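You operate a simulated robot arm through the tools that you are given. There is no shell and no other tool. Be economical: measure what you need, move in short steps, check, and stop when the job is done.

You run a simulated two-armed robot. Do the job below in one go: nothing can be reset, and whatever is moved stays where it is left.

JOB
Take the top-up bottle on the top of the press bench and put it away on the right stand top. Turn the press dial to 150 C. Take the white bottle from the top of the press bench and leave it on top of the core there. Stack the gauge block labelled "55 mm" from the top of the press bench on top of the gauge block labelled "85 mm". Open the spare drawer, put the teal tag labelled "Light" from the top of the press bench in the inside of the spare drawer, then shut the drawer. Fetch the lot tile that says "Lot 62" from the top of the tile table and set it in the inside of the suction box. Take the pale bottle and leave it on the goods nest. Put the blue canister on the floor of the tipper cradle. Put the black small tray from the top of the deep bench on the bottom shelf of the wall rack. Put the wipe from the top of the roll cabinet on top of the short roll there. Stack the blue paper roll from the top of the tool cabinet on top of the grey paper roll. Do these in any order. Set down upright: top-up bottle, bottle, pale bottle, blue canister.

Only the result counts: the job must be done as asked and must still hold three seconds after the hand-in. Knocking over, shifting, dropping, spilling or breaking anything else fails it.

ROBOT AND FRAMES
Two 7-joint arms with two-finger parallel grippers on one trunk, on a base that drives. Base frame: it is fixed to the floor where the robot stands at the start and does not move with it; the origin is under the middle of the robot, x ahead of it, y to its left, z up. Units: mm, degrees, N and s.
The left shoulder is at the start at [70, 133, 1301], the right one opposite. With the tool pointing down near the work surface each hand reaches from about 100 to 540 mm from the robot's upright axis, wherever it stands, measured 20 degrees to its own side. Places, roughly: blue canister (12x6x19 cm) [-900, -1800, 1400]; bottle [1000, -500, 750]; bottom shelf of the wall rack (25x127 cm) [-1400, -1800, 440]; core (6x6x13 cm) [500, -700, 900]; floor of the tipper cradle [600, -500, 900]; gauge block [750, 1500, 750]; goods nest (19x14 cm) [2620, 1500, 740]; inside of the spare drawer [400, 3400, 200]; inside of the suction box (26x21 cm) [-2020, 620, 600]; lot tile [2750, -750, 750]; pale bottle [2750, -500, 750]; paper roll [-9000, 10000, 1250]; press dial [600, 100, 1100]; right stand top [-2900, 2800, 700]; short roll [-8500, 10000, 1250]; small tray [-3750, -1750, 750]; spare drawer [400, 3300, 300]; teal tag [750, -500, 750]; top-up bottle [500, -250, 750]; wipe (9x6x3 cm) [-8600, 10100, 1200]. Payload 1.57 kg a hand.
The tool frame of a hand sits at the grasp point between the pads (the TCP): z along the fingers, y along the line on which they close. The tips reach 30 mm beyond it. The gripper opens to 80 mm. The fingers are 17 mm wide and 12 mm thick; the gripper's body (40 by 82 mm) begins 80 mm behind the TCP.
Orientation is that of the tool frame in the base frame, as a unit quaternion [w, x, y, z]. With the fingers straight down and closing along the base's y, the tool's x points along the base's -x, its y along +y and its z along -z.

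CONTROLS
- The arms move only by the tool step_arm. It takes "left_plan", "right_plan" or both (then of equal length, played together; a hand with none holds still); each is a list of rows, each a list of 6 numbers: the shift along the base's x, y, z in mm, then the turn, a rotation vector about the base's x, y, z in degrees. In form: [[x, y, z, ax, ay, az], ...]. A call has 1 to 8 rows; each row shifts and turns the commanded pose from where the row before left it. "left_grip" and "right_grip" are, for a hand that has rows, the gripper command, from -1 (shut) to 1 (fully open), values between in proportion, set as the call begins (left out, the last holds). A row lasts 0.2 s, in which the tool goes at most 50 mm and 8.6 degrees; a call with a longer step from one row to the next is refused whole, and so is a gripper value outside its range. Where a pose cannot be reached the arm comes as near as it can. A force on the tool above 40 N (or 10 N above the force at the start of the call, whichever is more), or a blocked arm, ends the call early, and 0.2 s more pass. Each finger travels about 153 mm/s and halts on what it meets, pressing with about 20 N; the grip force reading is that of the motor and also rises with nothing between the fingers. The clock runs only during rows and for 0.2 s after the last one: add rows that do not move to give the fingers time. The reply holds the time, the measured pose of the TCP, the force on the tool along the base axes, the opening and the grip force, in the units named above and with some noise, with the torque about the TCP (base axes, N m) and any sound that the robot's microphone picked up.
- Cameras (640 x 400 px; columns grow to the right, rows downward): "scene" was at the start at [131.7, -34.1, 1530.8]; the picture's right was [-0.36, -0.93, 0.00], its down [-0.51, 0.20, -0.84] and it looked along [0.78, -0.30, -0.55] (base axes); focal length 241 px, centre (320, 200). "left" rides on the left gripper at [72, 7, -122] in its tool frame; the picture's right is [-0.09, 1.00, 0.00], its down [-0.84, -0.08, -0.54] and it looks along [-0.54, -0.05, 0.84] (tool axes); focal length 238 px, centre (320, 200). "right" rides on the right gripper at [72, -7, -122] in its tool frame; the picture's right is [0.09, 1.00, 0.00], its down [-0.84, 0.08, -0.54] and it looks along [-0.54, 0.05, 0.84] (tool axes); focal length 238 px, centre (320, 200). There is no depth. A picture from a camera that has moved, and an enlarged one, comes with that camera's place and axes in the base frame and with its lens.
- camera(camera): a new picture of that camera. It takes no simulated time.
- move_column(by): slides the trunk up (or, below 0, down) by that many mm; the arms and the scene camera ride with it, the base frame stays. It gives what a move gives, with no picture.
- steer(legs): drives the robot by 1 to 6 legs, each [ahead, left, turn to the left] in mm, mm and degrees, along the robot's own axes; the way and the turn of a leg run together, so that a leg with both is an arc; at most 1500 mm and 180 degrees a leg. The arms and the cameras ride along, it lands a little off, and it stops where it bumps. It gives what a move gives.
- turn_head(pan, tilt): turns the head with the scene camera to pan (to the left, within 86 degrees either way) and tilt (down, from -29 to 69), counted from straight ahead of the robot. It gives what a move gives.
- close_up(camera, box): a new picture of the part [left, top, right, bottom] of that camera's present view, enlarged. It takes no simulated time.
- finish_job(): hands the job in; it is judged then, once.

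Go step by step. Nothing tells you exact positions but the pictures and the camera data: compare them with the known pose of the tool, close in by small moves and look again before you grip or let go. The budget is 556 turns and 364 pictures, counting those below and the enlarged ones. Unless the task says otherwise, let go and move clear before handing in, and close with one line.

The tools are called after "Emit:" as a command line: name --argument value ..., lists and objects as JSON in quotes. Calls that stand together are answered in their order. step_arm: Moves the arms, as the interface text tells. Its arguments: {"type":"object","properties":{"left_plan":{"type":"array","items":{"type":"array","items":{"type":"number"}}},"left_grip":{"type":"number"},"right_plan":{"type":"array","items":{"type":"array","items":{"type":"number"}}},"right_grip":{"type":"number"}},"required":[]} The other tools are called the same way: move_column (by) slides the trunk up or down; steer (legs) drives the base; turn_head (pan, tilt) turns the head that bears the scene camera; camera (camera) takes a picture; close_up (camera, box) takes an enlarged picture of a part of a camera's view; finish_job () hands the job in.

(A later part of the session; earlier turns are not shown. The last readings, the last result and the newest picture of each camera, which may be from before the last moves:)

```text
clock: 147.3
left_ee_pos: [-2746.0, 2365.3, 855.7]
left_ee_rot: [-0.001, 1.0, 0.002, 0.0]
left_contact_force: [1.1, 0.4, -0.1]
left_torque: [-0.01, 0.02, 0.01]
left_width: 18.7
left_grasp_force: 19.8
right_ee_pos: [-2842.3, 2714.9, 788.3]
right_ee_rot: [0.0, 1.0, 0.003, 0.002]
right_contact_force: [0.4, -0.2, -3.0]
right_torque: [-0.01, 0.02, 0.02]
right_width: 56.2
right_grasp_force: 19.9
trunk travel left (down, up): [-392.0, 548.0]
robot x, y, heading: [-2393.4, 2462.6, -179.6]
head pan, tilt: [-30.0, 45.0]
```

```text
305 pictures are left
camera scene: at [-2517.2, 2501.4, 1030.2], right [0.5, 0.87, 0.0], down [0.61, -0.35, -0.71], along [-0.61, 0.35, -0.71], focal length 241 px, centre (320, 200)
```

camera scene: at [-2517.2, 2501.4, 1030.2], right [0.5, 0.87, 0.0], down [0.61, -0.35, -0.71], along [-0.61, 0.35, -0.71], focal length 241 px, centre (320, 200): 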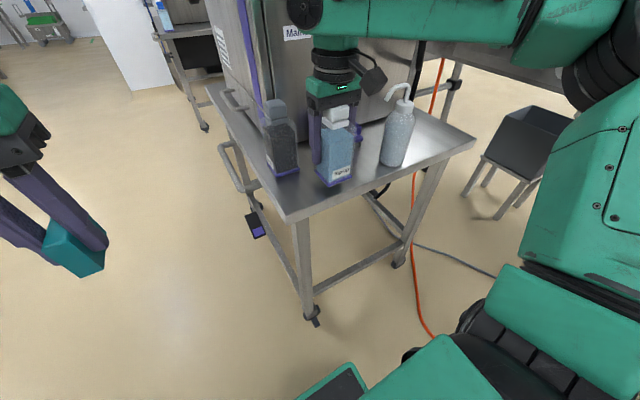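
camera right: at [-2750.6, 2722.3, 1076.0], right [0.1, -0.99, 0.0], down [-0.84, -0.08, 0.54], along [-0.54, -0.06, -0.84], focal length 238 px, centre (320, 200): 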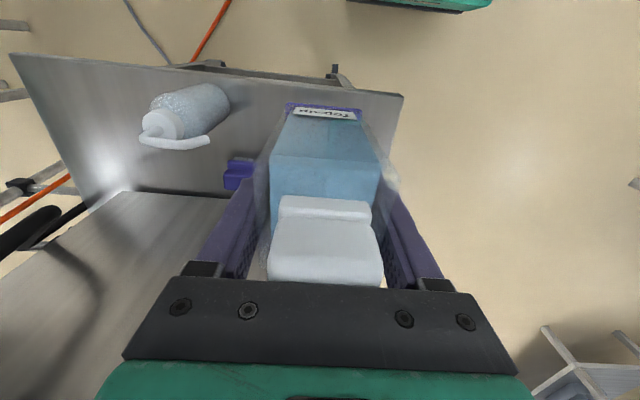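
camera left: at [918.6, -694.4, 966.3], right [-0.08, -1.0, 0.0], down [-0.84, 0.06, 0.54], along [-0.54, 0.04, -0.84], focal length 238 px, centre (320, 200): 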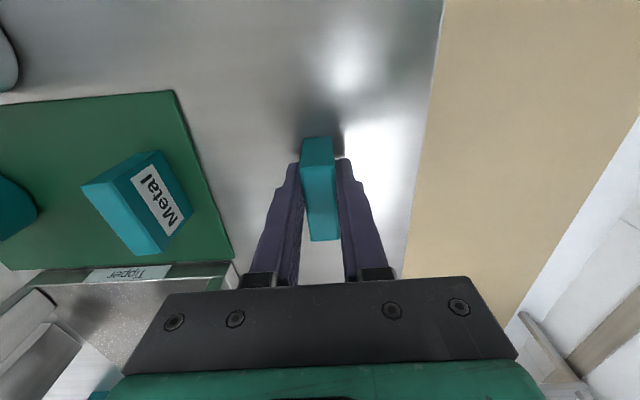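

Emit:
step_arm --right_plan '[[0, 0, -4, 0, 0, 0], [0, 0, -4, 0, 0, 0], [0, 0, -4, 0, 0, 0], [0, 0, 0, 0, 0, 0]]'

Emit:
close_up --camera "scene" --box '[240, 80, 440, 210]'

```text
clock: 148.3
left_ee_pos: [-2747.1, 2365.4, 854.1]
left_ee_rot: [-0.001, 1.0, 0.003, 0.0]
left_contact_force: [0.0, 0.0, -0.4]
left_torque: [0.0, -0.02, -0.03]
left_width: 18.5
left_grasp_force: 20.2
right_ee_pos: [-2842.5, 2715.1, 776.0]
right_ee_rot: [0.001, 1.0, 0.003, 0.003]
right_contact_force: [-0.1, -0.5, -3.8]
right_torque: [0.0, 0.02, 0.0]
right_width: 55.8
right_grasp_force: 19.9
trunk travel left (down, up): [-392.0, 548.0]
robot x, y, heading: [-2394.8, 2465.0, -179.8]
head pan, tilt: [-30.0, 45.0]
```

```text
3.08 times, centred on (340, 145) of scene
camera zoom: at [-2517.3, 2501.4, 1030.2], right [0.5, 0.87, 0.0], down [0.61, -0.35, -0.71], along [-0.61, 0.35, -0.71], focal length 741 px, centre (258, 369)
```

zoom: 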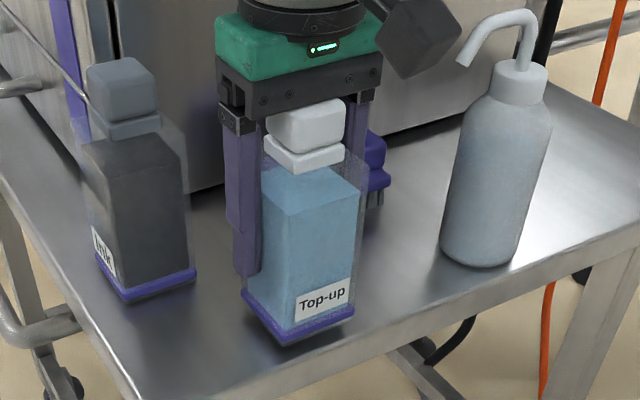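

Emit:
step_arm --right_plan '[[0, 0, -4, 0, 0, 0], [0, 0, -4, 0, 0, 0], [0, 0, 0, 0, 0, 0]]'

Emit:
step_arm --right_plan '[[0, 0, -3, 0, 0, 0], [0, 0, -3, 0, 0, 0], [0, 0, 0, 0, 0, 0]]'

Emit:
step_arm --right_plan '[[0, 0, -3, 0, 0, 0], [0, 0, 0, 0, 0, 0]]'

Emit:
close_up --camera "scene" --box '[240, 80, 440, 210]'

```text
clock: 149.1
left_ee_pos: [-2745.0, 2365.5, 855.5]
left_ee_rot: [-0.002, 1.0, 0.002, -0.001]
left_contact_force: [0.8, 0.2, 0.2]
left_torque: [-0.02, 0.02, -0.05]
left_width: 18.5
left_grasp_force: 20.1
right_ee_pos: [-2842.4, 2715.6, 770.0]
right_ee_rot: [0.0, 1.0, 0.004, -0.002]
right_contact_force: [-4.7, 4.0, 15.2]
right_torque: [0.28, 0.0, 0.02]
right_width: 56.1
right_grasp_force: 20.0
trunk travel left (down, up): [-392.0, 548.0]
robot x, y, heading: [-2394.3, 2458.6, -179.8]
head pan, tilt: [-30.0, 45.0]
```

```text
clock: 149.7
left_ee_pos: [-2744.5, 2365.0, 855.9]
left_ee_rot: [-0.002, 1.0, 0.001, -0.002]
left_contact_force: [0.1, -0.8, -0.4]
left_torque: [-0.03, -0.02, 0.04]
left_width: 18.7
left_grasp_force: 20.0
right_ee_pos: [-2841.3, 2714.4, 767.6]
right_ee_rot: [0.0, 1.0, 0.004, -0.006]
right_contact_force: [4.6, 0.0, 14.6]
right_torque: [-0.25, -0.86, 0.07]
right_width: 56.2
right_grasp_force: 20.0
trunk travel left (down, up): [-392.0, 548.0]
robot x, y, heading: [-2394.3, 2462.1, -179.5]
head pan, tilt: [-30.0, 45.0]
stopped in row 3 (right hand): the force on the tool passed its limit (the readings are from after the stop); the commanded pose is now the measured one
```

```text
clock: 150.5
left_ee_pos: [-2744.0, 2364.3, 855.1]
left_ee_rot: [-0.002, 1.0, 0.001, -0.003]
left_contact_force: [0.3, -0.6, 0.1]
left_torque: [0.0, -0.01, 0.01]
left_width: 18.6
left_grasp_force: 20.2
right_ee_pos: [-2842.5, 2714.2, 768.0]
right_ee_rot: [-0.001, 1.0, 0.004, -0.01]
right_contact_force: [5.2, -0.2, 18.3]
right_torque: [-0.49, -0.82, 0.2]
right_width: 55.9
right_grasp_force: 20.1
trunk travel left (down, up): [-392.0, 548.0]
robot x, y, heading: [-2396.1, 2460.3, -179.6]
head pan, tilt: [-30.0, 45.0]
stopped in row 2 (right hand): the force on the tool passed its limit (the readings are from after the stop); the commanded pose is now the measured one
```

```text
3.08 times, centred on (340, 145) of scene
camera zoom: at [-2514.2, 2500.3, 1030.4], right [0.5, 0.87, 0.0], down [0.61, -0.35, -0.71], along [-0.62, 0.35, -0.7], focal length 741 px, centre (258, 369)
```

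zoom: 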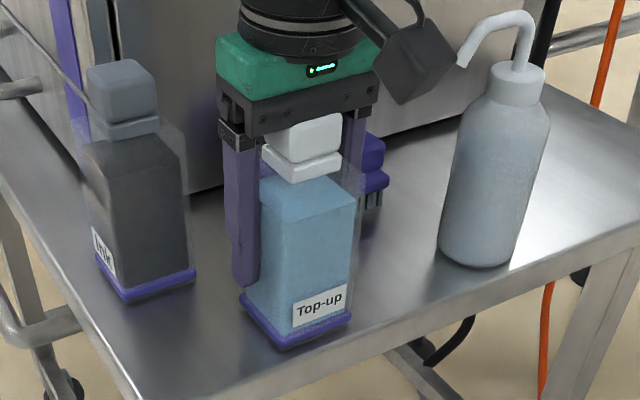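

The bottle stands on the surface. I relax slightly, open, and lift away.

Emit:
step_arm --right_plan '[[0, 0, 1.5, 0, 0, 0], [0, 0, 0, 0, 0, 0]]'

Emit:
step_arm --right_plan '[[0, 0, 0, 0, 0, 0], [0, 0, 0, 0, 0, 0], [0, 0, 0, 0, 0, 0]]' --right_grip 1

Emit:
camera --camera "right"

```text
clock: 151.1
left_ee_pos: [-2744.3, 2365.3, 856.8]
left_ee_rot: [-0.001, 1.0, 0.002, -0.003]
left_contact_force: [0.3, 0.6, -0.8]
left_torque: [-0.01, -0.01, -0.02]
left_width: 18.7
left_grasp_force: 19.6
right_ee_pos: [-2843.4, 2714.4, 767.2]
right_ee_rot: [-0.001, 1.0, 0.003, -0.009]
right_contact_force: [5.2, -3.1, 11.0]
right_torque: [-0.48, -0.02, 0.17]
right_width: 56.2
right_grasp_force: 19.9
trunk travel left (down, up): [-392.0, 548.0]
robot x, y, heading: [-2388.6, 2463.6, -179.8]
head pan, tilt: [-30.0, 45.0]
```

```text
clock: 151.9
left_ee_pos: [-2746.0, 2364.6, 855.6]
left_ee_rot: [-0.002, 1.0, 0.003, -0.002]
left_contact_force: [0.1, 0.1, -0.5]
left_torque: [0.02, -0.02, -0.02]
left_width: 18.2
left_grasp_force: 20.0
right_ee_pos: [-2843.4, 2714.6, 767.4]
right_ee_rot: [-0.001, 1.0, 0.004, -0.008]
right_contact_force: [0.3, -0.4, 17.5]
right_torque: [-0.01, -0.1, 0.02]
right_width: 80.0
right_grasp_force: 0.0
trunk travel left (down, up): [-392.0, 548.0]
robot x, y, heading: [-2394.4, 2463.2, -179.8]
head pan, tilt: [-30.0, 45.0]
```

```text
302 pictures are left
camera right: at [-2769.6, 2721.7, 888.9], right [0.1, -1.0, 0.0], down [-0.83, -0.08, 0.56], along [-0.55, -0.05, -0.83], focal length 238 px, centre (320, 200)
```

right: 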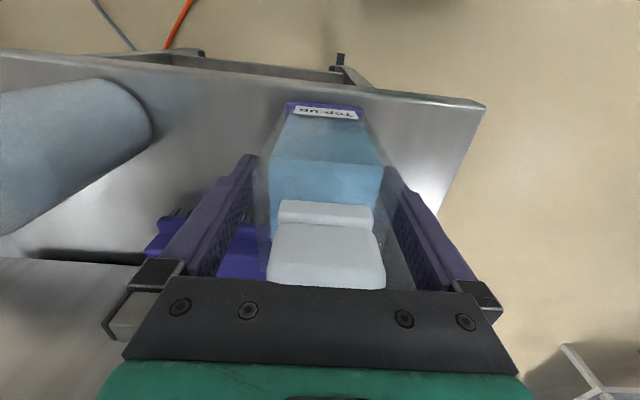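

Emit:
step_arm --right_plan '[[0, 0, 15, 0, 0, 0], [0, 0, 30, 0, 0, 0], [0, 0, 40, 0, 0, 0]]'

Emit:
camera --camera "scene"

```text
clock: 152.7
left_ee_pos: [-2745.8, 2364.9, 854.5]
left_ee_rot: [-0.002, 1.0, 0.002, -0.001]
left_contact_force: [0.1, -0.4, -0.4]
left_torque: [0.0, 0.0, -0.03]
left_width: 18.5
left_grasp_force: 20.4
right_ee_pos: [-2844.1, 2714.9, 852.9]
right_ee_rot: [-0.001, 1.0, 0.003, -0.007]
right_contact_force: [0.5, 0.0, 0.1]
right_torque: [0.02, 0.01, -0.03]
right_width: 80.1
right_grasp_force: 0.1
trunk travel left (down, up): [-392.0, 548.0]
robot x, y, heading: [-2399.1, 2464.6, -179.7]
head pan, tilt: [-30.0, 45.0]
```

```text
301 pictures are left
camera scene: at [-2516.8, 2501.0, 1030.2], right [0.5, 0.87, 0.0], down [0.61, -0.35, -0.71], along [-0.61, 0.35, -0.71], focal length 241 px, centre (320, 200)
```

scene: 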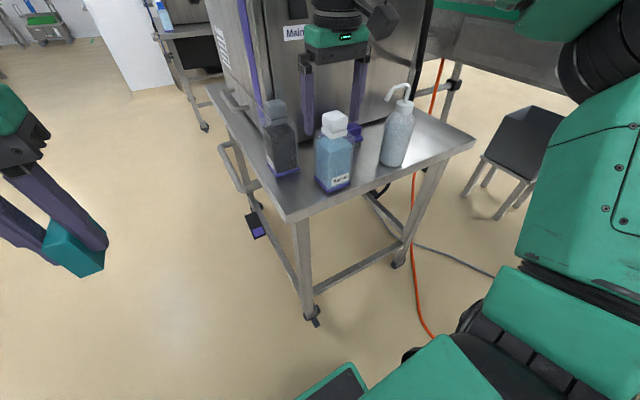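

Top-up bottle done. Next the spare drawer with the tag: I retract, raise the trunk and drive over.

Emit:
step_arm --right_plan '[[0, 0, 45, 0, 0, 0], [45, 0, 0, 0, 0, 0], [45, 0, 0, 0, 0, 0], [30, 0, 0, 0, 0, 0]]'

Emit:
steer --legs '[[-500, 0, 0], [0, 400, 0], [0, 0, -90], [0, -1500, 0], [0, -450, 0]]'

Emit:
move_column --by 300

Emit:
turn_head --pan -15 --tilt 30

Emit:
camera --camera "scene"

```text
clock: 153.7
left_ee_pos: [-2745.9, 2366.2, 855.3]
left_ee_rot: [-0.001, 1.0, 0.002, -0.002]
left_contact_force: [0.0, 0.0, -0.6]
left_torque: [0.0, 0.0, 0.02]
left_width: 18.5
left_grasp_force: 19.9
right_ee_pos: [-2722.9, 2716.6, 896.8]
right_ee_rot: [0.0, 1.0, 0.004, -0.007]
right_contact_force: [-0.3, -0.4, 0.3]
right_torque: [-0.01, 0.0, 0.01]
right_width: 79.8
right_grasp_force: 0.2
trunk travel left (down, up): [-392.0, 548.0]
robot x, y, heading: [-2396.3, 2461.1, -179.7]
head pan, tilt: [-30.0, 45.0]
```

```text
clock: 171.9
left_ee_pos: [-30.2, 2435.5, 855.2]
left_ee_rot: [-0.002, 0.71, -0.704, -0.001]
left_contact_force: [0.4, 0.6, -1.2]
left_torque: [0.0, 0.03, -0.01]
left_width: 18.3
left_grasp_force: 19.9
right_ee_pos: [319.6, 2414.2, 896.0]
right_ee_rot: [-0.005, 0.712, -0.703, -0.005]
right_contact_force: [-0.4, 0.5, 0.1]
right_torque: [0.0, 0.03, -0.01]
right_width: 80.0
right_grasp_force: 0.1
trunk travel left (down, up): [-392.0, 548.0]
robot x, y, heading: [67.1, 2085.8, 90.7]
head pan, tilt: [-30.0, 45.0]
```

```text
clock: 174.9
left_ee_pos: [-30.5, 2434.6, 1153.9]
left_ee_rot: [-0.002, 0.71, -0.704, 0.0]
left_contact_force: [-0.1, -0.7, -0.5]
left_torque: [0.03, 0.03, 0.01]
left_width: 18.6
left_grasp_force: 20.2
right_ee_pos: [319.8, 2414.3, 1196.1]
right_ee_rot: [-0.005, 0.712, -0.703, -0.006]
right_contact_force: [0.9, 0.3, 0.1]
right_torque: [0.0, 0.01, 0.03]
right_width: 80.3
right_grasp_force: 0.0
trunk travel left (down, up): [-692.0, 248.0]
robot x, y, heading: [69.9, 2083.6, 90.8]
head pan, tilt: [-30.0, 45.0]
```

```text
clock: 175.7
left_ee_pos: [-30.6, 2434.0, 1155.4]
left_ee_rot: [-0.003, 0.71, -0.705, 0.0]
left_contact_force: [0.0, -0.5, 0.1]
left_torque: [-0.02, 0.0, 0.0]
left_width: 18.3
left_grasp_force: 19.5
right_ee_pos: [319.6, 2415.0, 1197.3]
right_ee_rot: [-0.005, 0.711, -0.703, -0.005]
right_contact_force: [-1.4, 0.5, -0.3]
right_torque: [0.02, -0.01, 0.01]
right_width: 80.2
right_grasp_force: 0.1
trunk travel left (down, up): [-692.0, 248.0]
robot x, y, heading: [69.8, 2084.5, 90.5]
head pan, tilt: [-15.0, 30.0]
```

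```text
300 pictures are left
camera scene: at [89.5, 2219.3, 1352.8], right [0.97, -0.25, 0.0], down [-0.13, -0.48, -0.87], along [0.22, 0.84, -0.5], focal length 241 px, centre (320, 200)
```

scene: 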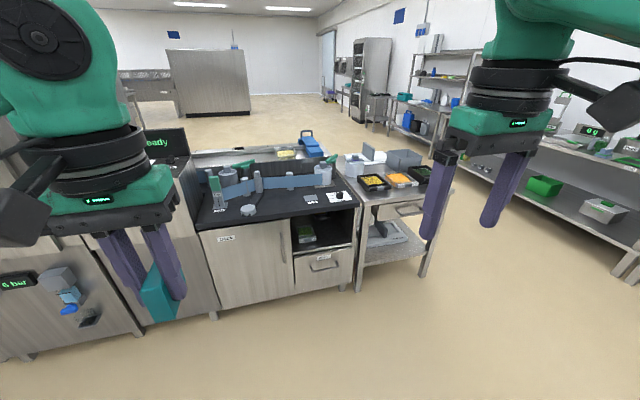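

Emit:
close_up --camera "scene" --box '[180, 180, 440, 330]'

```text
2.46 times, centred on (310, 255) of scene
camera zoom: at [89.5, 2219.3, 1352.8], right [0.97, -0.25, 0.0], down [-0.13, -0.48, -0.87], along [0.22, 0.84, -0.5], focal length 593 px, centre (345, 65)
```

zoom: 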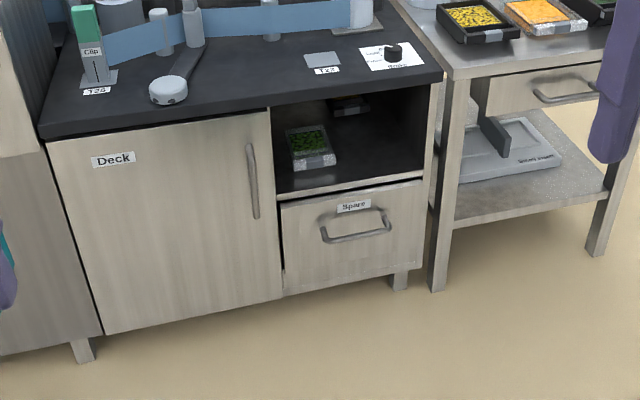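

The Spare drawer's handle is at about [378, 3240, 285]. I reorient the right hand to point forward with vertical closing.

Emit:
step_arm --right_plan '[[0, 0, 0, 8.5, 0, 0], [0, 0, 0, 8.5, 0, 0], [0, 0, 0, 8.5, 0, 0], [0, 0, 0, 8.5, 0, 0], [0, 0, 0, 8.5, 0, 0], [0, 0, 0, 8.5, 0, 0], [0, 0, 0, 8.5, 0, 0], [0, 0, 0, 8.5, 0, 0]]'

Emit:
step_arm --right_plan '[[0, 0, 0, 8.5, 0, 0], [0, 0, 0, 8.5, 0, 0], [0, 0, 0, 5, 0, 0], [0, 0, 0, 0, -8.5, 0], [0, 0, 0, 0, -8.5, 0], [0, 0, 0, 0, -8.5, 0], [0, 0, 0, 0, -8.5, 0], [0, 0, 0, 0, -8.5, 0]]'

Emit:
step_arm --right_plan '[[0, 0, 0, 0, -8.5, 0], [0, 0, 0, 0, -8.5, 0], [0, 0, 0, 0, -8.5, 0], [0, 0, 0, 0, -8.5, 0], [0, 0, 0, 0, -8.5, 0], [0, 0, 0, 0, -5, 0]]'

Emit:
camera --camera "scene"

```text
clock: 177.5
left_ee_pos: [-28.6, 2434.0, 1155.0]
left_ee_rot: [-0.002, 0.71, -0.704, 0.001]
left_contact_force: [-0.1, 0.4, -0.5]
left_torque: [0.0, 0.03, 0.01]
left_width: 18.5
left_grasp_force: 19.7
right_ee_pos: [350.2, 2426.1, 1277.1]
right_ee_rot: [-0.388, 0.603, -0.583, -0.382]
right_contact_force: [-0.2, 0.0, 0.0]
right_torque: [-0.01, 0.05, -0.03]
right_width: 80.0
right_grasp_force: 0.0
right hand out of reach, approached as far as the arm can: row 5, 6, 7, 8
trunk travel left (down, up): [-692.0, 248.0]
robot x, y, heading: [65.1, 2082.4, 90.6]
head pan, tilt: [-15.0, 30.0]
```

```text
clock: 179.3
left_ee_pos: [-30.7, 2434.4, 1154.5]
left_ee_rot: [-0.003, 0.71, -0.704, 0.0]
left_contact_force: [-0.1, -0.2, -0.7]
left_torque: [-0.01, 0.0, 0.03]
left_width: 18.7
left_grasp_force: 20.2
right_ee_pos: [380.4, 2439.2, 1350.2]
right_ee_rot: [-0.643, 0.66, -0.285, -0.263]
right_contact_force: [-0.6, 0.0, 0.5]
right_torque: [-0.03, -0.03, -0.01]
right_width: 79.8
right_grasp_force: 0.1
right hand out of reach, approached as far as the arm can: row 1, 2, 3, 8
trunk travel left (down, up): [-692.0, 248.0]
robot x, y, heading: [74.2, 2079.5, 90.9]
head pan, tilt: [-15.0, 30.0]
```

```text
clock: 180.7
left_ee_pos: [-30.3, 2435.1, 1154.7]
left_ee_rot: [-0.002, 0.71, -0.704, -0.001]
left_contact_force: [-0.1, -0.1, -1.4]
left_torque: [-0.02, 0.01, 0.02]
left_width: 18.4
left_grasp_force: 19.8
right_ee_pos: [383.2, 2440.1, 1357.3]
right_ee_rot: [-0.704, 0.71, -0.001, 0.025]
right_contact_force: [1.3, 0.1, -0.5]
right_torque: [0.02, 0.02, 0.02]
right_width: 80.0
right_grasp_force: 0.1
right hand out of reach, approached as far as the arm can: row 3, 6
trunk travel left (down, up): [-692.0, 248.0]
robot x, y, heading: [66.2, 2083.1, 90.4]
head pan, tilt: [-15.0, 30.0]
```

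```text
298 pictures are left
camera scene: at [89.4, 2219.3, 1352.9], right [0.97, -0.25, 0.0], down [-0.12, -0.48, -0.87], along [0.22, 0.84, -0.5], focal length 241 px, centre (320, 200)
```

scene: 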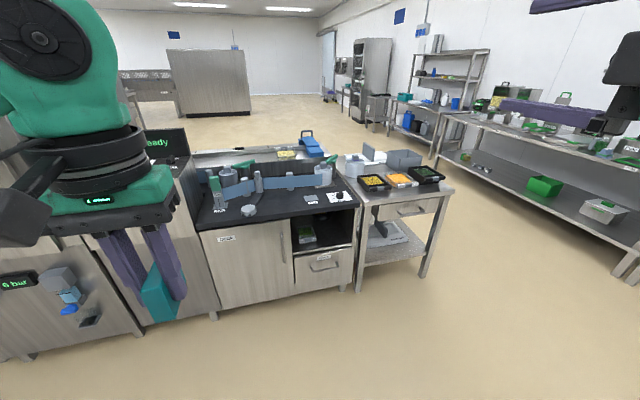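

Orientation is right. I move the hand forward and down relative to the shoulder, then lower the trunk.

Emit:
step_arm --right_plan '[[0, 25, -42, 0, 0, 0], [0, 25, -42, 0, 0, 0], [0, 25, -42, 0, 0, 0], [0, 25, -42, 0, 0, 0], [0, 25, -42, 0, 0, 0], [0, 25, -42, 0, 0, 0], [0, 25, -42, 0, 0, 0], [0, 10, -42, 0, 0, 0]]'

Emit:
move_column --by -500

Emit:
camera --camera "right"

Emit:
camera --camera "scene"

```text
clock: 182.5
left_ee_pos: [-29.5, 2436.1, 1155.5]
left_ee_rot: [-0.001, 0.71, -0.705, -0.001]
left_contact_force: [0.1, 0.6, -0.5]
left_torque: [-0.02, -0.01, -0.02]
left_width: 18.8
left_grasp_force: 20.4
right_ee_pos: [404.5, 2634.9, 1038.4]
right_ee_rot: [-0.705, 0.709, -0.003, 0.023]
right_contact_force: [0.7, 0.3, 0.0]
right_torque: [0.02, 0.02, -0.01]
right_width: 80.0
right_grasp_force: 0.0
right hand out of reach, approached as far as the arm can: row 1
trunk travel left (down, up): [-692.0, 248.0]
robot x, y, heading: [68.1, 2084.5, 90.8]
head pan, tilt: [-15.0, 30.0]
```

```text
refused: -500 is not a number from -400 to 400
```

```text
297 pictures are left
camera right: at [471.0, 2510.1, 1048.6], right [0.12, -0.01, -0.99], down [-0.85, -0.51, -0.1], along [-0.51, 0.86, -0.07], focal length 238 px, centre (320, 200)
```

right: 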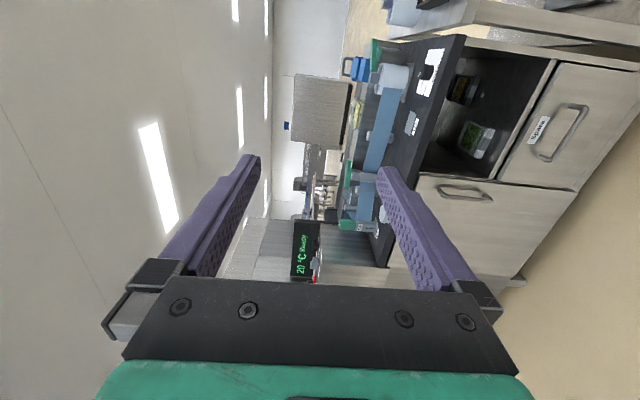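

```text
296 pictures are left
camera scene: at [90.0, 2220.2, 1352.8], right [0.97, -0.25, 0.0], down [-0.13, -0.48, -0.87], along [0.22, 0.84, -0.5], focal length 241 px, centre (320, 200)
```

scene: 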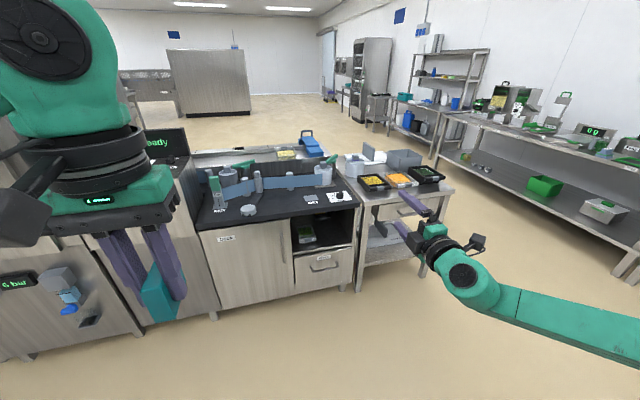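

Handle triangulated at about [374, 3219, 302]. I lower the trunk and close in.

Emit:
move_column --by -400

Emit:
move_column --by -270

Emit:
step_arm --right_plan '[[0, 0, -33, 0, 0, -2], [0, 0, -33, 0, 0, 0], [0, 0, 0, 0, 0, 0]]'

Emit:
steer --legs '[[420, 28, 0]]'

Emit:
camera --camera "right"

Emit:
turn_head --pan -15 --tilt 35

Emit:
camera --camera "scene"

```text
clock: 186.3
left_ee_pos: [-30.3, 2434.3, 755.1]
left_ee_rot: [-0.003, 0.71, -0.704, 0.0]
left_contact_force: [-0.6, 0.4, -0.4]
left_torque: [-0.01, 0.03, -0.01]
left_width: 18.6
left_grasp_force: 20.1
right_ee_pos: [404.6, 2633.7, 639.3]
right_ee_rot: [-0.704, 0.709, -0.003, 0.024]
right_contact_force: [-0.5, 0.1, -0.1]
right_torque: [0.01, -0.01, -0.01]
right_width: 80.1
right_grasp_force: 0.1
trunk travel left (down, up): [-292.0, 648.0]
robot x, y, heading: [69.2, 2084.0, 90.7]
head pan, tilt: [-15.0, 30.0]
```

```text
clock: 189.1
left_ee_pos: [-31.7, 2433.8, 485.1]
left_ee_rot: [-0.002, 0.71, -0.704, -0.001]
left_contact_force: [-0.3, -0.1, -1.2]
left_torque: [-0.02, 0.02, -0.01]
left_width: 18.5
left_grasp_force: 20.1
right_ee_pos: [403.8, 2633.8, 369.9]
right_ee_rot: [-0.704, 0.71, -0.003, 0.024]
right_contact_force: [0.0, 0.1, -0.2]
right_torque: [-0.03, -0.02, 0.01]
right_width: 80.1
right_grasp_force: 0.0
trunk travel left (down, up): [-22.0, 918.0]
robot x, y, heading: [71.8, 2085.0, 90.6]
head pan, tilt: [-15.0, 30.0]
```

```text
clock: 189.9
left_ee_pos: [-31.0, 2435.5, 484.2]
left_ee_rot: [-0.003, 0.71, -0.704, 0.0]
left_contact_force: [0.2, 0.4, -0.1]
left_torque: [0.03, -0.04, -0.03]
left_width: 18.8
left_grasp_force: 19.8
right_ee_pos: [403.6, 2633.1, 303.0]
right_ee_rot: [-0.704, 0.71, -0.015, 0.035]
right_contact_force: [-0.2, 0.3, 0.0]
right_torque: [0.02, -0.03, 0.01]
right_width: 80.2
right_grasp_force: 0.1
trunk travel left (down, up): [-22.0, 918.0]
robot x, y, heading: [68.6, 2088.8, 90.8]
head pan, tilt: [-15.0, 30.0]
```

```text
clock: 192.5
left_ee_pos: [-61.7, 2852.0, 484.3]
left_ee_rot: [-0.002, 0.71, -0.704, 0.0]
left_contact_force: [0.4, -0.3, -0.6]
left_torque: [-0.02, 0.01, 0.0]
left_width: 18.5
left_grasp_force: 20.4
right_ee_pos: [372.3, 3050.1, 303.2]
right_ee_rot: [-0.703, 0.71, -0.017, 0.036]
right_contact_force: [0.4, 1.4, -0.5]
right_torque: [0.0, -0.04, 0.0]
right_width: 80.0
right_grasp_force: 0.1
trunk travel left (down, up): [-22.0, 918.0]
robot x, y, heading: [37.4, 2500.7, 90.5]
head pan, tilt: [-15.0, 30.0]
```

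```text
295 pictures are left
camera right: at [434.9, 2923.8, 313.6], right [0.12, -0.02, -0.99], down [-0.87, -0.48, -0.1], along [-0.48, 0.88, -0.07], focal length 238 px, centre (320, 200)
```

right: 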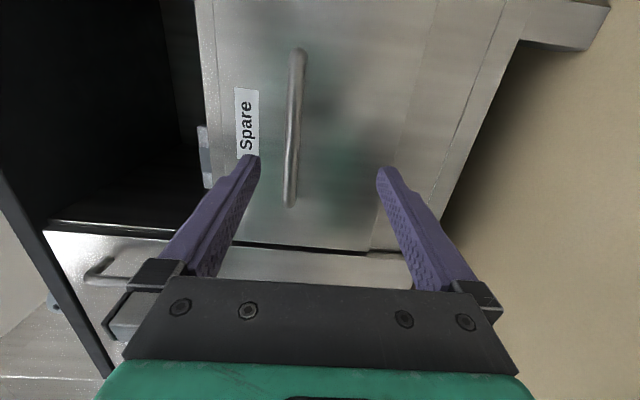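

```text
clock: 193.1
left_ee_pos: [-63.0, 2852.7, 485.3]
left_ee_rot: [-0.003, 0.71, -0.704, 0.0]
left_contact_force: [0.4, -0.3, -0.9]
left_torque: [-0.03, 0.0, 0.0]
left_width: 18.6
left_grasp_force: 20.1
right_ee_pos: [372.1, 3050.7, 304.2]
right_ee_rot: [-0.704, 0.709, -0.016, 0.037]
right_contact_force: [0.3, -0.2, -1.3]
right_torque: [0.01, 0.0, 0.03]
right_width: 80.1
right_grasp_force: 0.1
trunk travel left (down, up): [-22.0, 918.0]
robot x, y, heading: [36.9, 2504.1, 90.6]
head pan, tilt: [-15.0, 35.0]
```

```text
294 pictures are left
camera scene: at [57.2, 2635.2, 675.1], right [0.97, -0.25, 0.0], down [-0.14, -0.56, -0.82], along [0.21, 0.79, -0.57], focal length 241 px, centre (320, 200)
```

scene: 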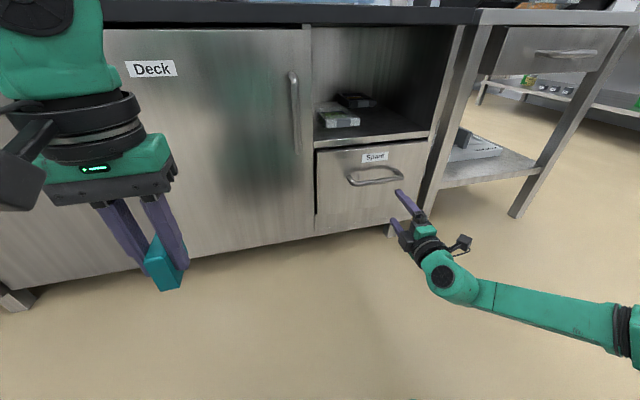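

The handle is at about [375, 3191, 326]. I raise and advance partway, correcting yaw.

Emit:
step_arm --right_plan '[[0, 20, 20, 0, 0, 4], [0, 30, 2, 0, 0, 0], [0, 30, 0, 0, 0, 0], [0, 10, 0, 0, 0, 0], [0, 0, 0, 0, 0, 0]]'

Emit:
camera --camera "right"

Emit:
close_up --camera "scene" --box '[310, 130, 470, 230]'

```text
clock: 194.3
left_ee_pos: [-62.1, 2852.8, 485.1]
left_ee_rot: [-0.002, 0.71, -0.705, 0.0]
left_contact_force: [0.0, 0.2, 0.2]
left_torque: [0.01, -0.02, 0.0]
left_width: 18.5
left_grasp_force: 19.7
right_ee_pos: [372.7, 3142.1, 325.4]
right_ee_rot: [-0.704, 0.71, 0.009, 0.012]
right_contact_force: [-0.5, -0.1, -0.4]
right_torque: [0.01, 0.04, 0.0]
right_width: 79.8
right_grasp_force: 0.0
trunk travel left (down, up): [-22.0, 918.0]
robot x, y, heading: [39.1, 2501.0, 90.5]
head pan, tilt: [-15.0, 35.0]
```

```text
293 pictures are left
camera right: at [444.2, 3019.4, 335.0], right [0.12, -0.01, -0.99], down [-0.84, -0.54, -0.1], along [-0.54, 0.84, -0.07], focal length 238 px, centre (320, 200)
```

right: 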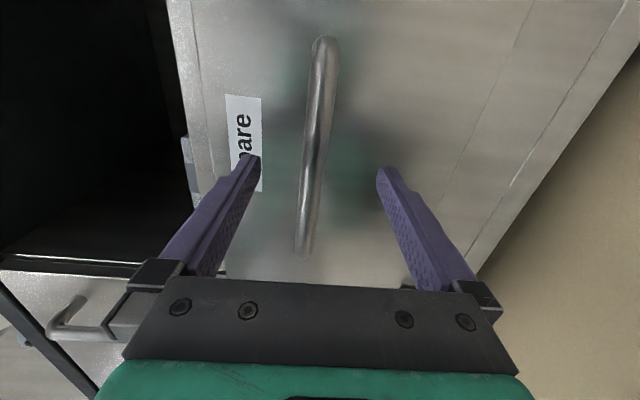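

```text
4.00 times, centred on (390, 180) of scene
camera zoom: at [57.2, 2635.2, 675.1], right [0.97, -0.25, 0.0], down [-0.14, -0.56, -0.82], along [0.21, 0.79, -0.57], focal length 963 px, centre (40, 280)
```

zoom: 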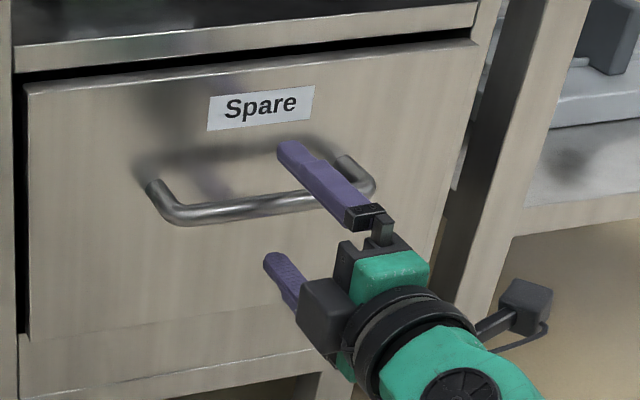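

Emit:
step_arm --right_plan '[[0, 8, 6, 0, 0, 0], [0, 8, 0, 0, 0, 0], [0, 0, 0, 0, 0, 0]]'

Emit:
close_up --camera "scene" --box '[310, 130, 470, 230]'

Emit:
camera --camera "right"

```text
clock: 195.1
left_ee_pos: [-61.8, 2852.2, 484.6]
left_ee_rot: [-0.002, 0.71, -0.704, 0.0]
left_contact_force: [1.0, 0.9, -0.2]
left_torque: [0.02, 0.03, 0.05]
left_width: 18.6
left_grasp_force: 20.0
right_ee_pos: [373.1, 3156.4, 331.9]
right_ee_rot: [-0.705, 0.709, 0.01, 0.012]
right_contact_force: [-0.6, -0.2, 0.1]
right_torque: [-0.01, -0.02, -0.01]
right_width: 79.9
right_grasp_force: 0.0
trunk travel left (down, up): [-22.0, 918.0]
robot x, y, heading: [40.3, 2500.5, 90.5]
head pan, tilt: [-15.0, 35.0]
```

```text
4.00 times, centred on (390, 180) of scene
camera zoom: at [57.2, 2635.2, 675.1], right [0.97, -0.25, 0.0], down [-0.14, -0.56, -0.82], along [0.21, 0.79, -0.57], focal length 963 px, centre (40, 280)
```

zoom: 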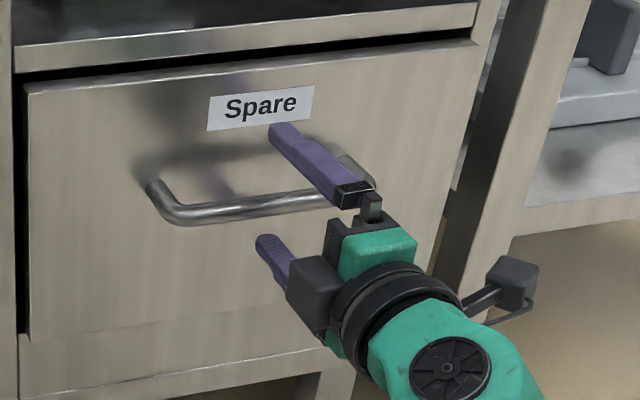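

```text
290 pictures are left
camera right: at [444.0, 3034.9, 341.7], right [0.12, -0.01, -0.99], down [-0.84, -0.54, -0.1], along [-0.54, 0.84, -0.07], focal length 238 px, centre (320, 200)
```

right: 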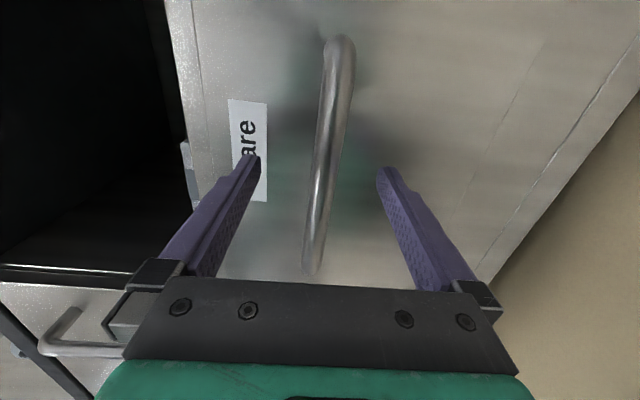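

Emit:
step_arm --right_plan '[[0, 5, 0, 0, 0, 0], [0, 0, 0, 0, 0, 0], [0, 0, 0, 0, 0, 0], [0, 0, 0, 0, 0, 0]]' --right_grip -1

Emit:
close_up --camera "scene" --box '[310, 130, 470, 230]'

```text
clock: 196.1
left_ee_pos: [-61.2, 2852.7, 485.5]
left_ee_rot: [-0.001, 0.71, -0.704, 0.0]
left_contact_force: [-0.7, 1.2, -0.2]
left_torque: [-0.01, 0.0, 0.0]
left_width: 18.5
left_grasp_force: 20.1
right_ee_pos: [372.3, 3161.8, 330.1]
right_ee_rot: [-0.704, 0.71, 0.01, 0.011]
right_contact_force: [-2.5, -19.6, -6.8]
right_torque: [-0.04, 0.63, -0.02]
right_width: 15.8
right_grasp_force: 31.5
trunk travel left (down, up): [-22.0, 918.0]
robot x, y, heading: [35.9, 2500.7, 90.4]
head pan, tilt: [-15.0, 35.0]
```

```text
4.00 times, centred on (390, 180) of scene
camera zoom: at [57.6, 2635.1, 674.9], right [0.97, -0.25, 0.0], down [-0.14, -0.56, -0.82], along [0.21, 0.79, -0.57], focal length 963 px, centre (40, 280)
```

zoom: 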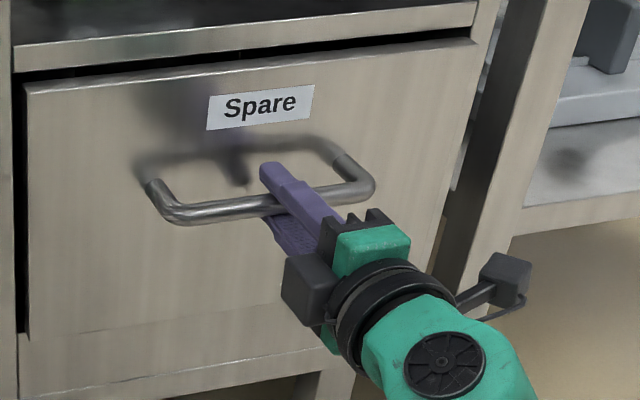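

Handle gripped. I pull the drawer open by driving backward.

Emit:
steer --legs '[[-120, 0, 0]]'

Emit:
camera --camera "scene"

```text
clock: 197.4
left_ee_pos: [-60.6, 2733.5, 484.0]
left_ee_rot: [-0.001, 0.71, -0.704, 0.001]
left_contact_force: [-0.7, 0.7, -0.1]
left_torque: [0.0, 0.01, -0.01]
left_width: 18.4
left_grasp_force: 20.4
right_ee_pos: [372.7, 3041.3, 330.0]
right_ee_rot: [-0.704, 0.71, 0.011, 0.01]
right_contact_force: [-11.3, -2.4, -8.2]
right_torque: [-0.02, 0.55, 0.28]
right_width: 16.2
right_grasp_force: 31.5
trunk travel left (down, up): [-22.0, 918.0]
robot x, y, heading: [39.9, 2384.0, 90.6]
head pan, tilt: [-15.0, 35.0]
```

```text
288 pictures are left
camera scene: at [58.3, 2516.1, 674.8], right [0.97, -0.25, 0.0], down [-0.14, -0.56, -0.82], along [0.21, 0.79, -0.57], focal length 241 px, centre (320, 200)
```

scene: 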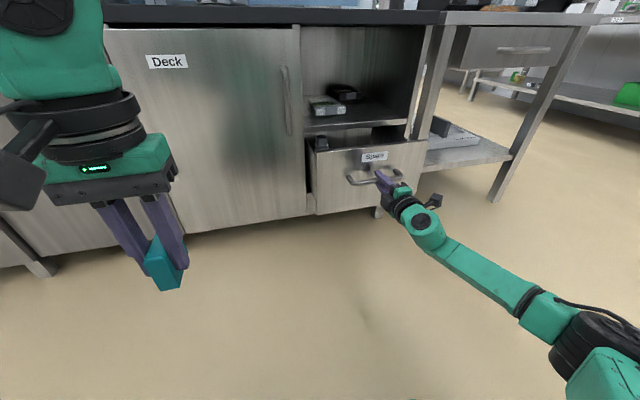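

Opening. I pull it further.

Emit:
steer --legs '[[-140, 0, 0]]'

Emit:
camera --camera "scene"

```text
clock: 198.7
left_ee_pos: [-60.6, 2593.4, 484.2]
left_ee_rot: [-0.002, 0.71, -0.705, 0.001]
left_contact_force: [1.1, -0.5, 0.1]
left_torque: [0.04, 0.01, -0.02]
left_width: 18.6
left_grasp_force: 20.0
right_ee_pos: [371.2, 2902.8, 330.4]
right_ee_rot: [-0.703, 0.711, 0.012, 0.01]
right_contact_force: [-11.4, -2.0, -4.8]
right_torque: [-0.01, 0.56, 0.36]
right_width: 16.2
right_grasp_force: 31.3
trunk travel left (down, up): [-22.0, 918.0]
robot x, y, heading: [39.2, 2243.0, 90.5]
head pan, tilt: [-15.0, 35.0]
```

```text
287 pictures are left
camera scene: at [59.2, 2376.1, 674.9], right [0.97, -0.25, 0.0], down [-0.14, -0.56, -0.82], along [0.21, 0.79, -0.57], focal length 241 px, centre (320, 200)
```

scene: 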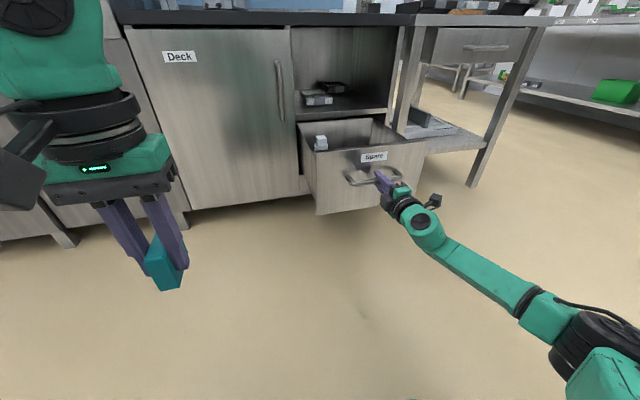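

Open by ~260 mm. I release, back off, and retract the right arm.

Emit:
step_arm --right_plan '[[0, 0, 0, 0, 0, 0], [0, 0, 0, 0, 0, 0], [0, 0, 0, 0, 0, 0], [0, -40, 0, 0, 0, 0], [0, -45, 0, 0, 0, 0], [0, -45, 0, 0, 0, 0], [0, -40, 20, 0, 0, 0], [0, -40, 30, 0, 0, 0]]' --right_grip 1

Emit:
move_column --by 400

Emit:
steer --legs '[[0, -400, 0]]'

Emit:
turn_head --pan 10 --tilt 45

Emit:
camera --camera "scene"

```text
clock: 200.5
left_ee_pos: [-59.4, 2593.5, 485.3]
left_ee_rot: [-0.003, 0.71, -0.705, 0.002]
left_contact_force: [-0.2, 0.0, 0.0]
left_torque: [-0.01, -0.02, 0.02]
left_width: 18.5
left_grasp_force: 19.4
right_ee_pos: [372.7, 2690.6, 380.4]
right_ee_rot: [-0.704, 0.71, 0.012, 0.009]
right_contact_force: [0.6, 0.1, -0.3]
right_torque: [-0.02, -0.04, 0.01]
right_width: 80.0
right_grasp_force: 0.1
trunk travel left (down, up): [-22.0, 918.0]
robot x, y, heading: [39.5, 2244.3, 90.4]
head pan, tilt: [-15.0, 35.0]
```

```text
clock: 204.3
left_ee_pos: [-59.5, 2593.4, 884.4]
left_ee_rot: [-0.002, 0.71, -0.704, 0.001]
left_contact_force: [0.1, -0.4, 0.8]
left_torque: [-0.03, -0.01, -0.03]
left_width: 18.3
left_grasp_force: 20.0
right_ee_pos: [372.8, 2691.1, 780.3]
right_ee_rot: [-0.705, 0.709, 0.011, 0.009]
right_contact_force: [0.2, 0.1, -0.2]
right_torque: [-0.02, -0.02, 0.0]
right_width: 80.0
right_grasp_force: 0.0
trunk travel left (down, up): [-422.0, 518.0]
robot x, y, heading: [39.3, 2241.6, 90.5]
head pan, tilt: [-15.0, 35.0]
```

```text
clock: 206.8
left_ee_pos: [342.0, 2596.5, 884.5]
left_ee_rot: [-0.002, 0.709, -0.705, -0.001]
left_contact_force: [0.0, 0.7, 0.2]
left_torque: [0.0, 0.02, 0.02]
left_width: 18.7
left_grasp_force: 20.1
right_ee_pos: [776.4, 2692.3, 781.0]
right_ee_rot: [-0.704, 0.71, 0.01, 0.01]
right_contact_force: [-0.2, -0.6, 0.0]
right_torque: [0.0, 0.01, -0.01]
right_width: 79.8
right_grasp_force: 0.0
trunk travel left (down, up): [-422.0, 518.0]
robot x, y, heading: [438.3, 2250.2, 90.2]
head pan, tilt: [-15.0, 35.0]
```

```text
clock: 207.7
left_ee_pos: [343.9, 2595.8, 883.5]
left_ee_rot: [-0.002, 0.709, -0.706, 0.001]
left_contact_force: [0.4, 0.2, -0.5]
left_torque: [0.0, 0.01, -0.01]
left_width: 18.3
left_grasp_force: 20.1
right_ee_pos: [775.8, 2692.8, 781.4]
right_ee_rot: [-0.704, 0.71, 0.01, 0.011]
right_contact_force: [-0.4, -0.1, -1.1]
right_torque: [-0.01, -0.01, -0.01]
right_width: 79.9
right_grasp_force: 0.0
trunk travel left (down, up): [-422.0, 518.0]
robot x, y, heading: [440.7, 2249.0, 90.6]
head pan, tilt: [10.0, 45.0]
```

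```text
286 pictures are left
camera scene: at [424.3, 2373.1, 1060.3], right [0.98, 0.18, 0.0], down [0.13, -0.7, -0.71], along [-0.13, 0.7, -0.71], focal length 241 px, centre (320, 200)
```

scene: 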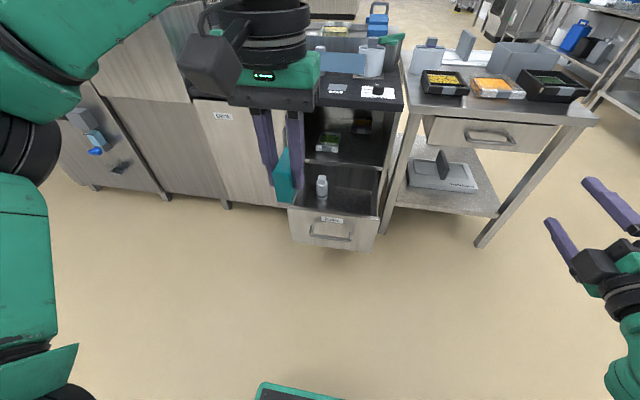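

Drawer interior spans x ≈ 220–510; a bottle stands at its back left. I'll place the tag near [430, 3095].

Emit:
steer --legs '[[350, -50, 0]]'

Emit:
step_arm --left_plan '[[10, 40, 0, 0, 0, 0], [10, 40, 0, 0, 0, 0], [10, 40, 0, 0, 0, 0], [0, 20, 0, 0, 0, 0], [0, 0, 0, 0, 0, 0]]'

Emit:
move_column --by -300

Emit:
turn_head --pan 10 --tilt 50

Emit:
camera --camera "scene"

Emit:
camera --camera "left"

```text
clock: 210.0
left_ee_pos: [389.7, 2945.1, 884.3]
left_ee_rot: [-0.002, 0.709, -0.705, 0.001]
left_contact_force: [0.3, -0.3, -0.2]
left_torque: [-0.01, -0.01, 0.01]
left_width: 18.5
left_grasp_force: 19.5
right_ee_pos: [822.7, 3041.8, 781.6]
right_ee_rot: [-0.704, 0.71, 0.011, 0.01]
right_contact_force: [-0.4, 0.3, -0.4]
right_torque: [0.0, 0.01, -0.03]
right_width: 80.2
right_grasp_force: 0.0
trunk travel left (down, up): [-422.0, 518.0]
robot x, y, heading: [490.4, 2590.5, 90.4]
head pan, tilt: [10.0, 45.0]
```

```text
clock: 211.2
left_ee_pos: [421.1, 3085.5, 885.3]
left_ee_rot: [-0.003, 0.71, -0.704, -0.001]
left_contact_force: [0.5, -0.4, -1.2]
left_torque: [0.02, 0.0, -0.05]
left_width: 18.4
left_grasp_force: 20.0
right_ee_pos: [821.0, 3043.8, 781.1]
right_ee_rot: [-0.704, 0.71, 0.011, 0.01]
right_contact_force: [-0.4, -1.0, 0.1]
right_torque: [-0.04, 0.03, 0.02]
right_width: 80.0
right_grasp_force: 0.0
trunk travel left (down, up): [-422.0, 518.0]
robot x, y, heading: [486.4, 2594.5, 90.3]
head pan, tilt: [10.0, 45.0]
```

```text
clock: 214.2
left_ee_pos: [419.9, 3085.5, 585.1]
left_ee_rot: [-0.002, 0.709, -0.705, 0.0]
left_contact_force: [-0.3, 0.4, 1.1]
left_torque: [0.0, 0.02, 0.01]
left_width: 18.5
left_grasp_force: 20.1
right_ee_pos: [822.9, 3042.2, 481.3]
right_ee_rot: [-0.704, 0.71, 0.011, 0.009]
right_contact_force: [0.6, 0.4, -0.6]
right_torque: [-0.01, 0.01, -0.03]
right_width: 79.8
right_grasp_force: 0.1
trunk travel left (down, up): [-122.0, 818.0]
robot x, y, heading: [486.0, 2592.4, 90.2]
head pan, tilt: [10.0, 45.0]
```

```text
clock: 214.9
left_ee_pos: [419.8, 3085.5, 585.3]
left_ee_rot: [-0.003, 0.709, -0.705, 0.0]
left_contact_force: [0.7, 0.4, -0.1]
left_torque: [-0.02, 0.01, 0.0]
left_width: 18.5
left_grasp_force: 20.2
right_ee_pos: [822.7, 3043.5, 480.9]
right_ee_rot: [-0.703, 0.711, 0.012, 0.009]
right_contact_force: [-1.0, 0.0, -0.3]
right_torque: [-0.01, -0.01, -0.03]
right_width: 80.1
right_grasp_force: 0.0
trunk travel left (down, up): [-122.0, 818.0]
robot x, y, heading: [488.7, 2591.3, 90.3]
head pan, tilt: [10.0, 50.0]
```

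```text
285 pictures are left
camera scene: at [472.3, 2717.8, 753.4], right [0.98, 0.18, 0.0], down [0.14, -0.75, -0.64], along [-0.12, 0.63, -0.77], focal length 241 px, centre (320, 200)
```

scene: 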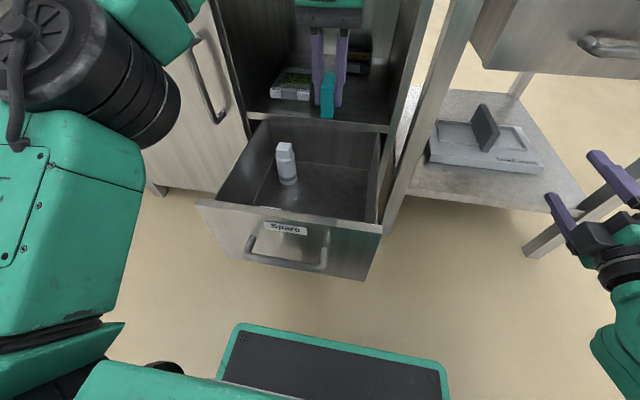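

```text
284 pictures are left
camera left: at [412.3, 3013.5, 707.0], right [-1.0, 0.08, 0.0], down [0.07, 0.84, 0.54], along [0.05, 0.54, -0.84], focal length 238 px, centre (320, 200)
```

left: 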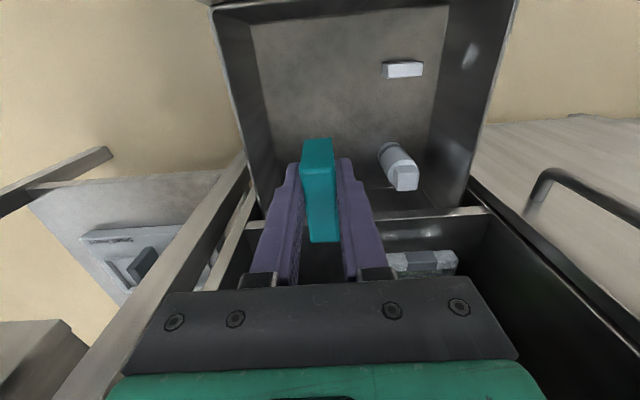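

Emit:
move_column --by -120

Emit:
step_arm --left_plan '[[-15, 0, -40, 0, 0, 0], [0, 0, -45, 0, 0, 0], [0, 0, -45, 0, 0, 0], [0, 0, 0, 0, 0, 0]]'

Emit:
camera --camera "left"

Emit:
camera --camera "scene"

```text
clock: 216.4
left_ee_pos: [419.7, 3086.4, 464.9]
left_ee_rot: [-0.002, 0.71, -0.704, 0.002]
left_contact_force: [-0.2, 0.9, -0.8]
left_torque: [0.03, -0.01, 0.0]
left_width: 18.5
left_grasp_force: 19.5
right_ee_pos: [822.0, 3043.1, 360.5]
right_ee_rot: [-0.704, 0.71, 0.012, 0.009]
right_contact_force: [-0.2, -0.3, 0.4]
right_torque: [0.0, -0.01, 0.0]
right_width: 79.9
right_grasp_force: 0.2
trunk travel left (down, up): [-2.0, 938.0]
robot x, y, heading: [487.1, 2594.0, 90.5]
head pan, tilt: [10.0, 50.0]
```

```text
clock: 217.4
left_ee_pos: [404.8, 3085.7, 336.1]
left_ee_rot: [-0.002, 0.71, -0.704, 0.0]
left_contact_force: [0.2, -0.2, -0.1]
left_torque: [-0.03, 0.0, -0.04]
left_width: 18.3
left_grasp_force: 20.0
right_ee_pos: [821.7, 3042.8, 360.4]
right_ee_rot: [-0.704, 0.71, 0.012, 0.009]
right_contact_force: [0.1, 0.4, -0.1]
right_torque: [0.02, -0.01, 0.0]
right_width: 80.1
right_grasp_force: 0.0
trunk travel left (down, up): [-2.0, 938.0]
robot x, y, heading: [485.3, 2592.7, 90.3]
head pan, tilt: [10.0, 50.0]
```

```text
283 pictures are left
camera left: at [397.0, 3013.6, 457.7], right [-1.0, 0.08, 0.0], down [0.07, 0.84, 0.54], along [0.05, 0.54, -0.84], focal length 238 px, centre (320, 200)
```

left: 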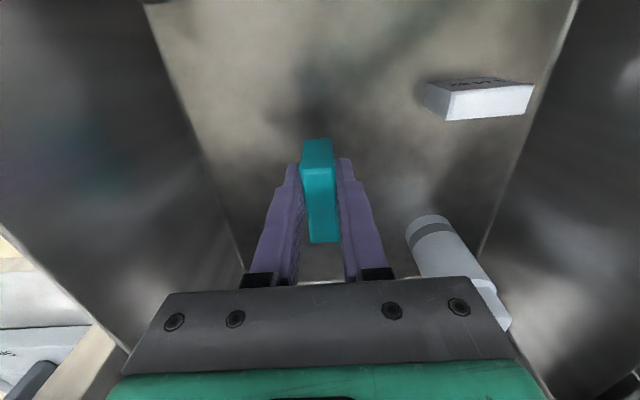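

```text
282 pictures are left
camera scene: at [472.3, 2717.7, 633.3], right [0.98, 0.18, 0.0], down [0.14, -0.75, -0.64], along [-0.12, 0.63, -0.77], focal length 241 px, centre (320, 200)
```

scene: 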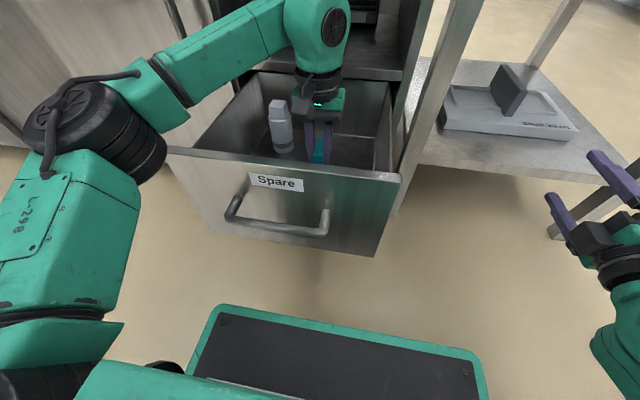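

Emit:
step_arm --left_plan '[[0, 22, 0, 0, 0, 0], [0, 0, -15, 0, 0, 0], [0, 0, -15, 0, 0, 0], [0, 0, -10, 0, 0, 0], [0, 0, -10, 0, 0, 0], [0, 0, 0, 0, 0, 0]]'

Emit:
camera --camera "left"

```text
clock: 218.8
left_ee_pos: [405.9, 3107.5, 286.4]
left_ee_rot: [-0.003, 0.71, -0.704, -0.001]
left_contact_force: [-0.2, 0.7, 0.0]
left_torque: [0.0, -0.02, -0.02]
left_width: 18.3
left_grasp_force: 20.0
right_ee_pos: [822.9, 3042.1, 361.2]
right_ee_rot: [-0.705, 0.709, 0.011, 0.008]
right_contact_force: [-0.6, 0.0, -0.9]
right_torque: [-0.02, -0.01, 0.01]
right_width: 79.9
right_grasp_force: 0.1
trunk travel left (down, up): [-2.0, 938.0]
robot x, y, heading: [487.8, 2591.2, 90.6]
head pan, tilt: [10.0, 50.0]
```

```text
281 pictures are left
camera left: at [397.7, 3035.1, 408.2], right [-1.0, 0.08, 0.0], down [0.07, 0.83, 0.55], along [0.05, 0.54, -0.84], focal length 238 px, centre (320, 200)
```

left: 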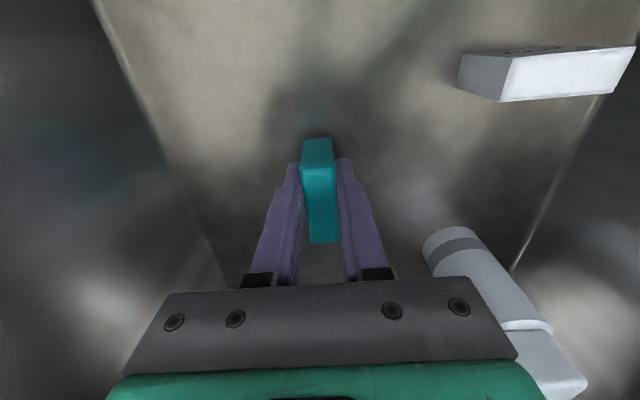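

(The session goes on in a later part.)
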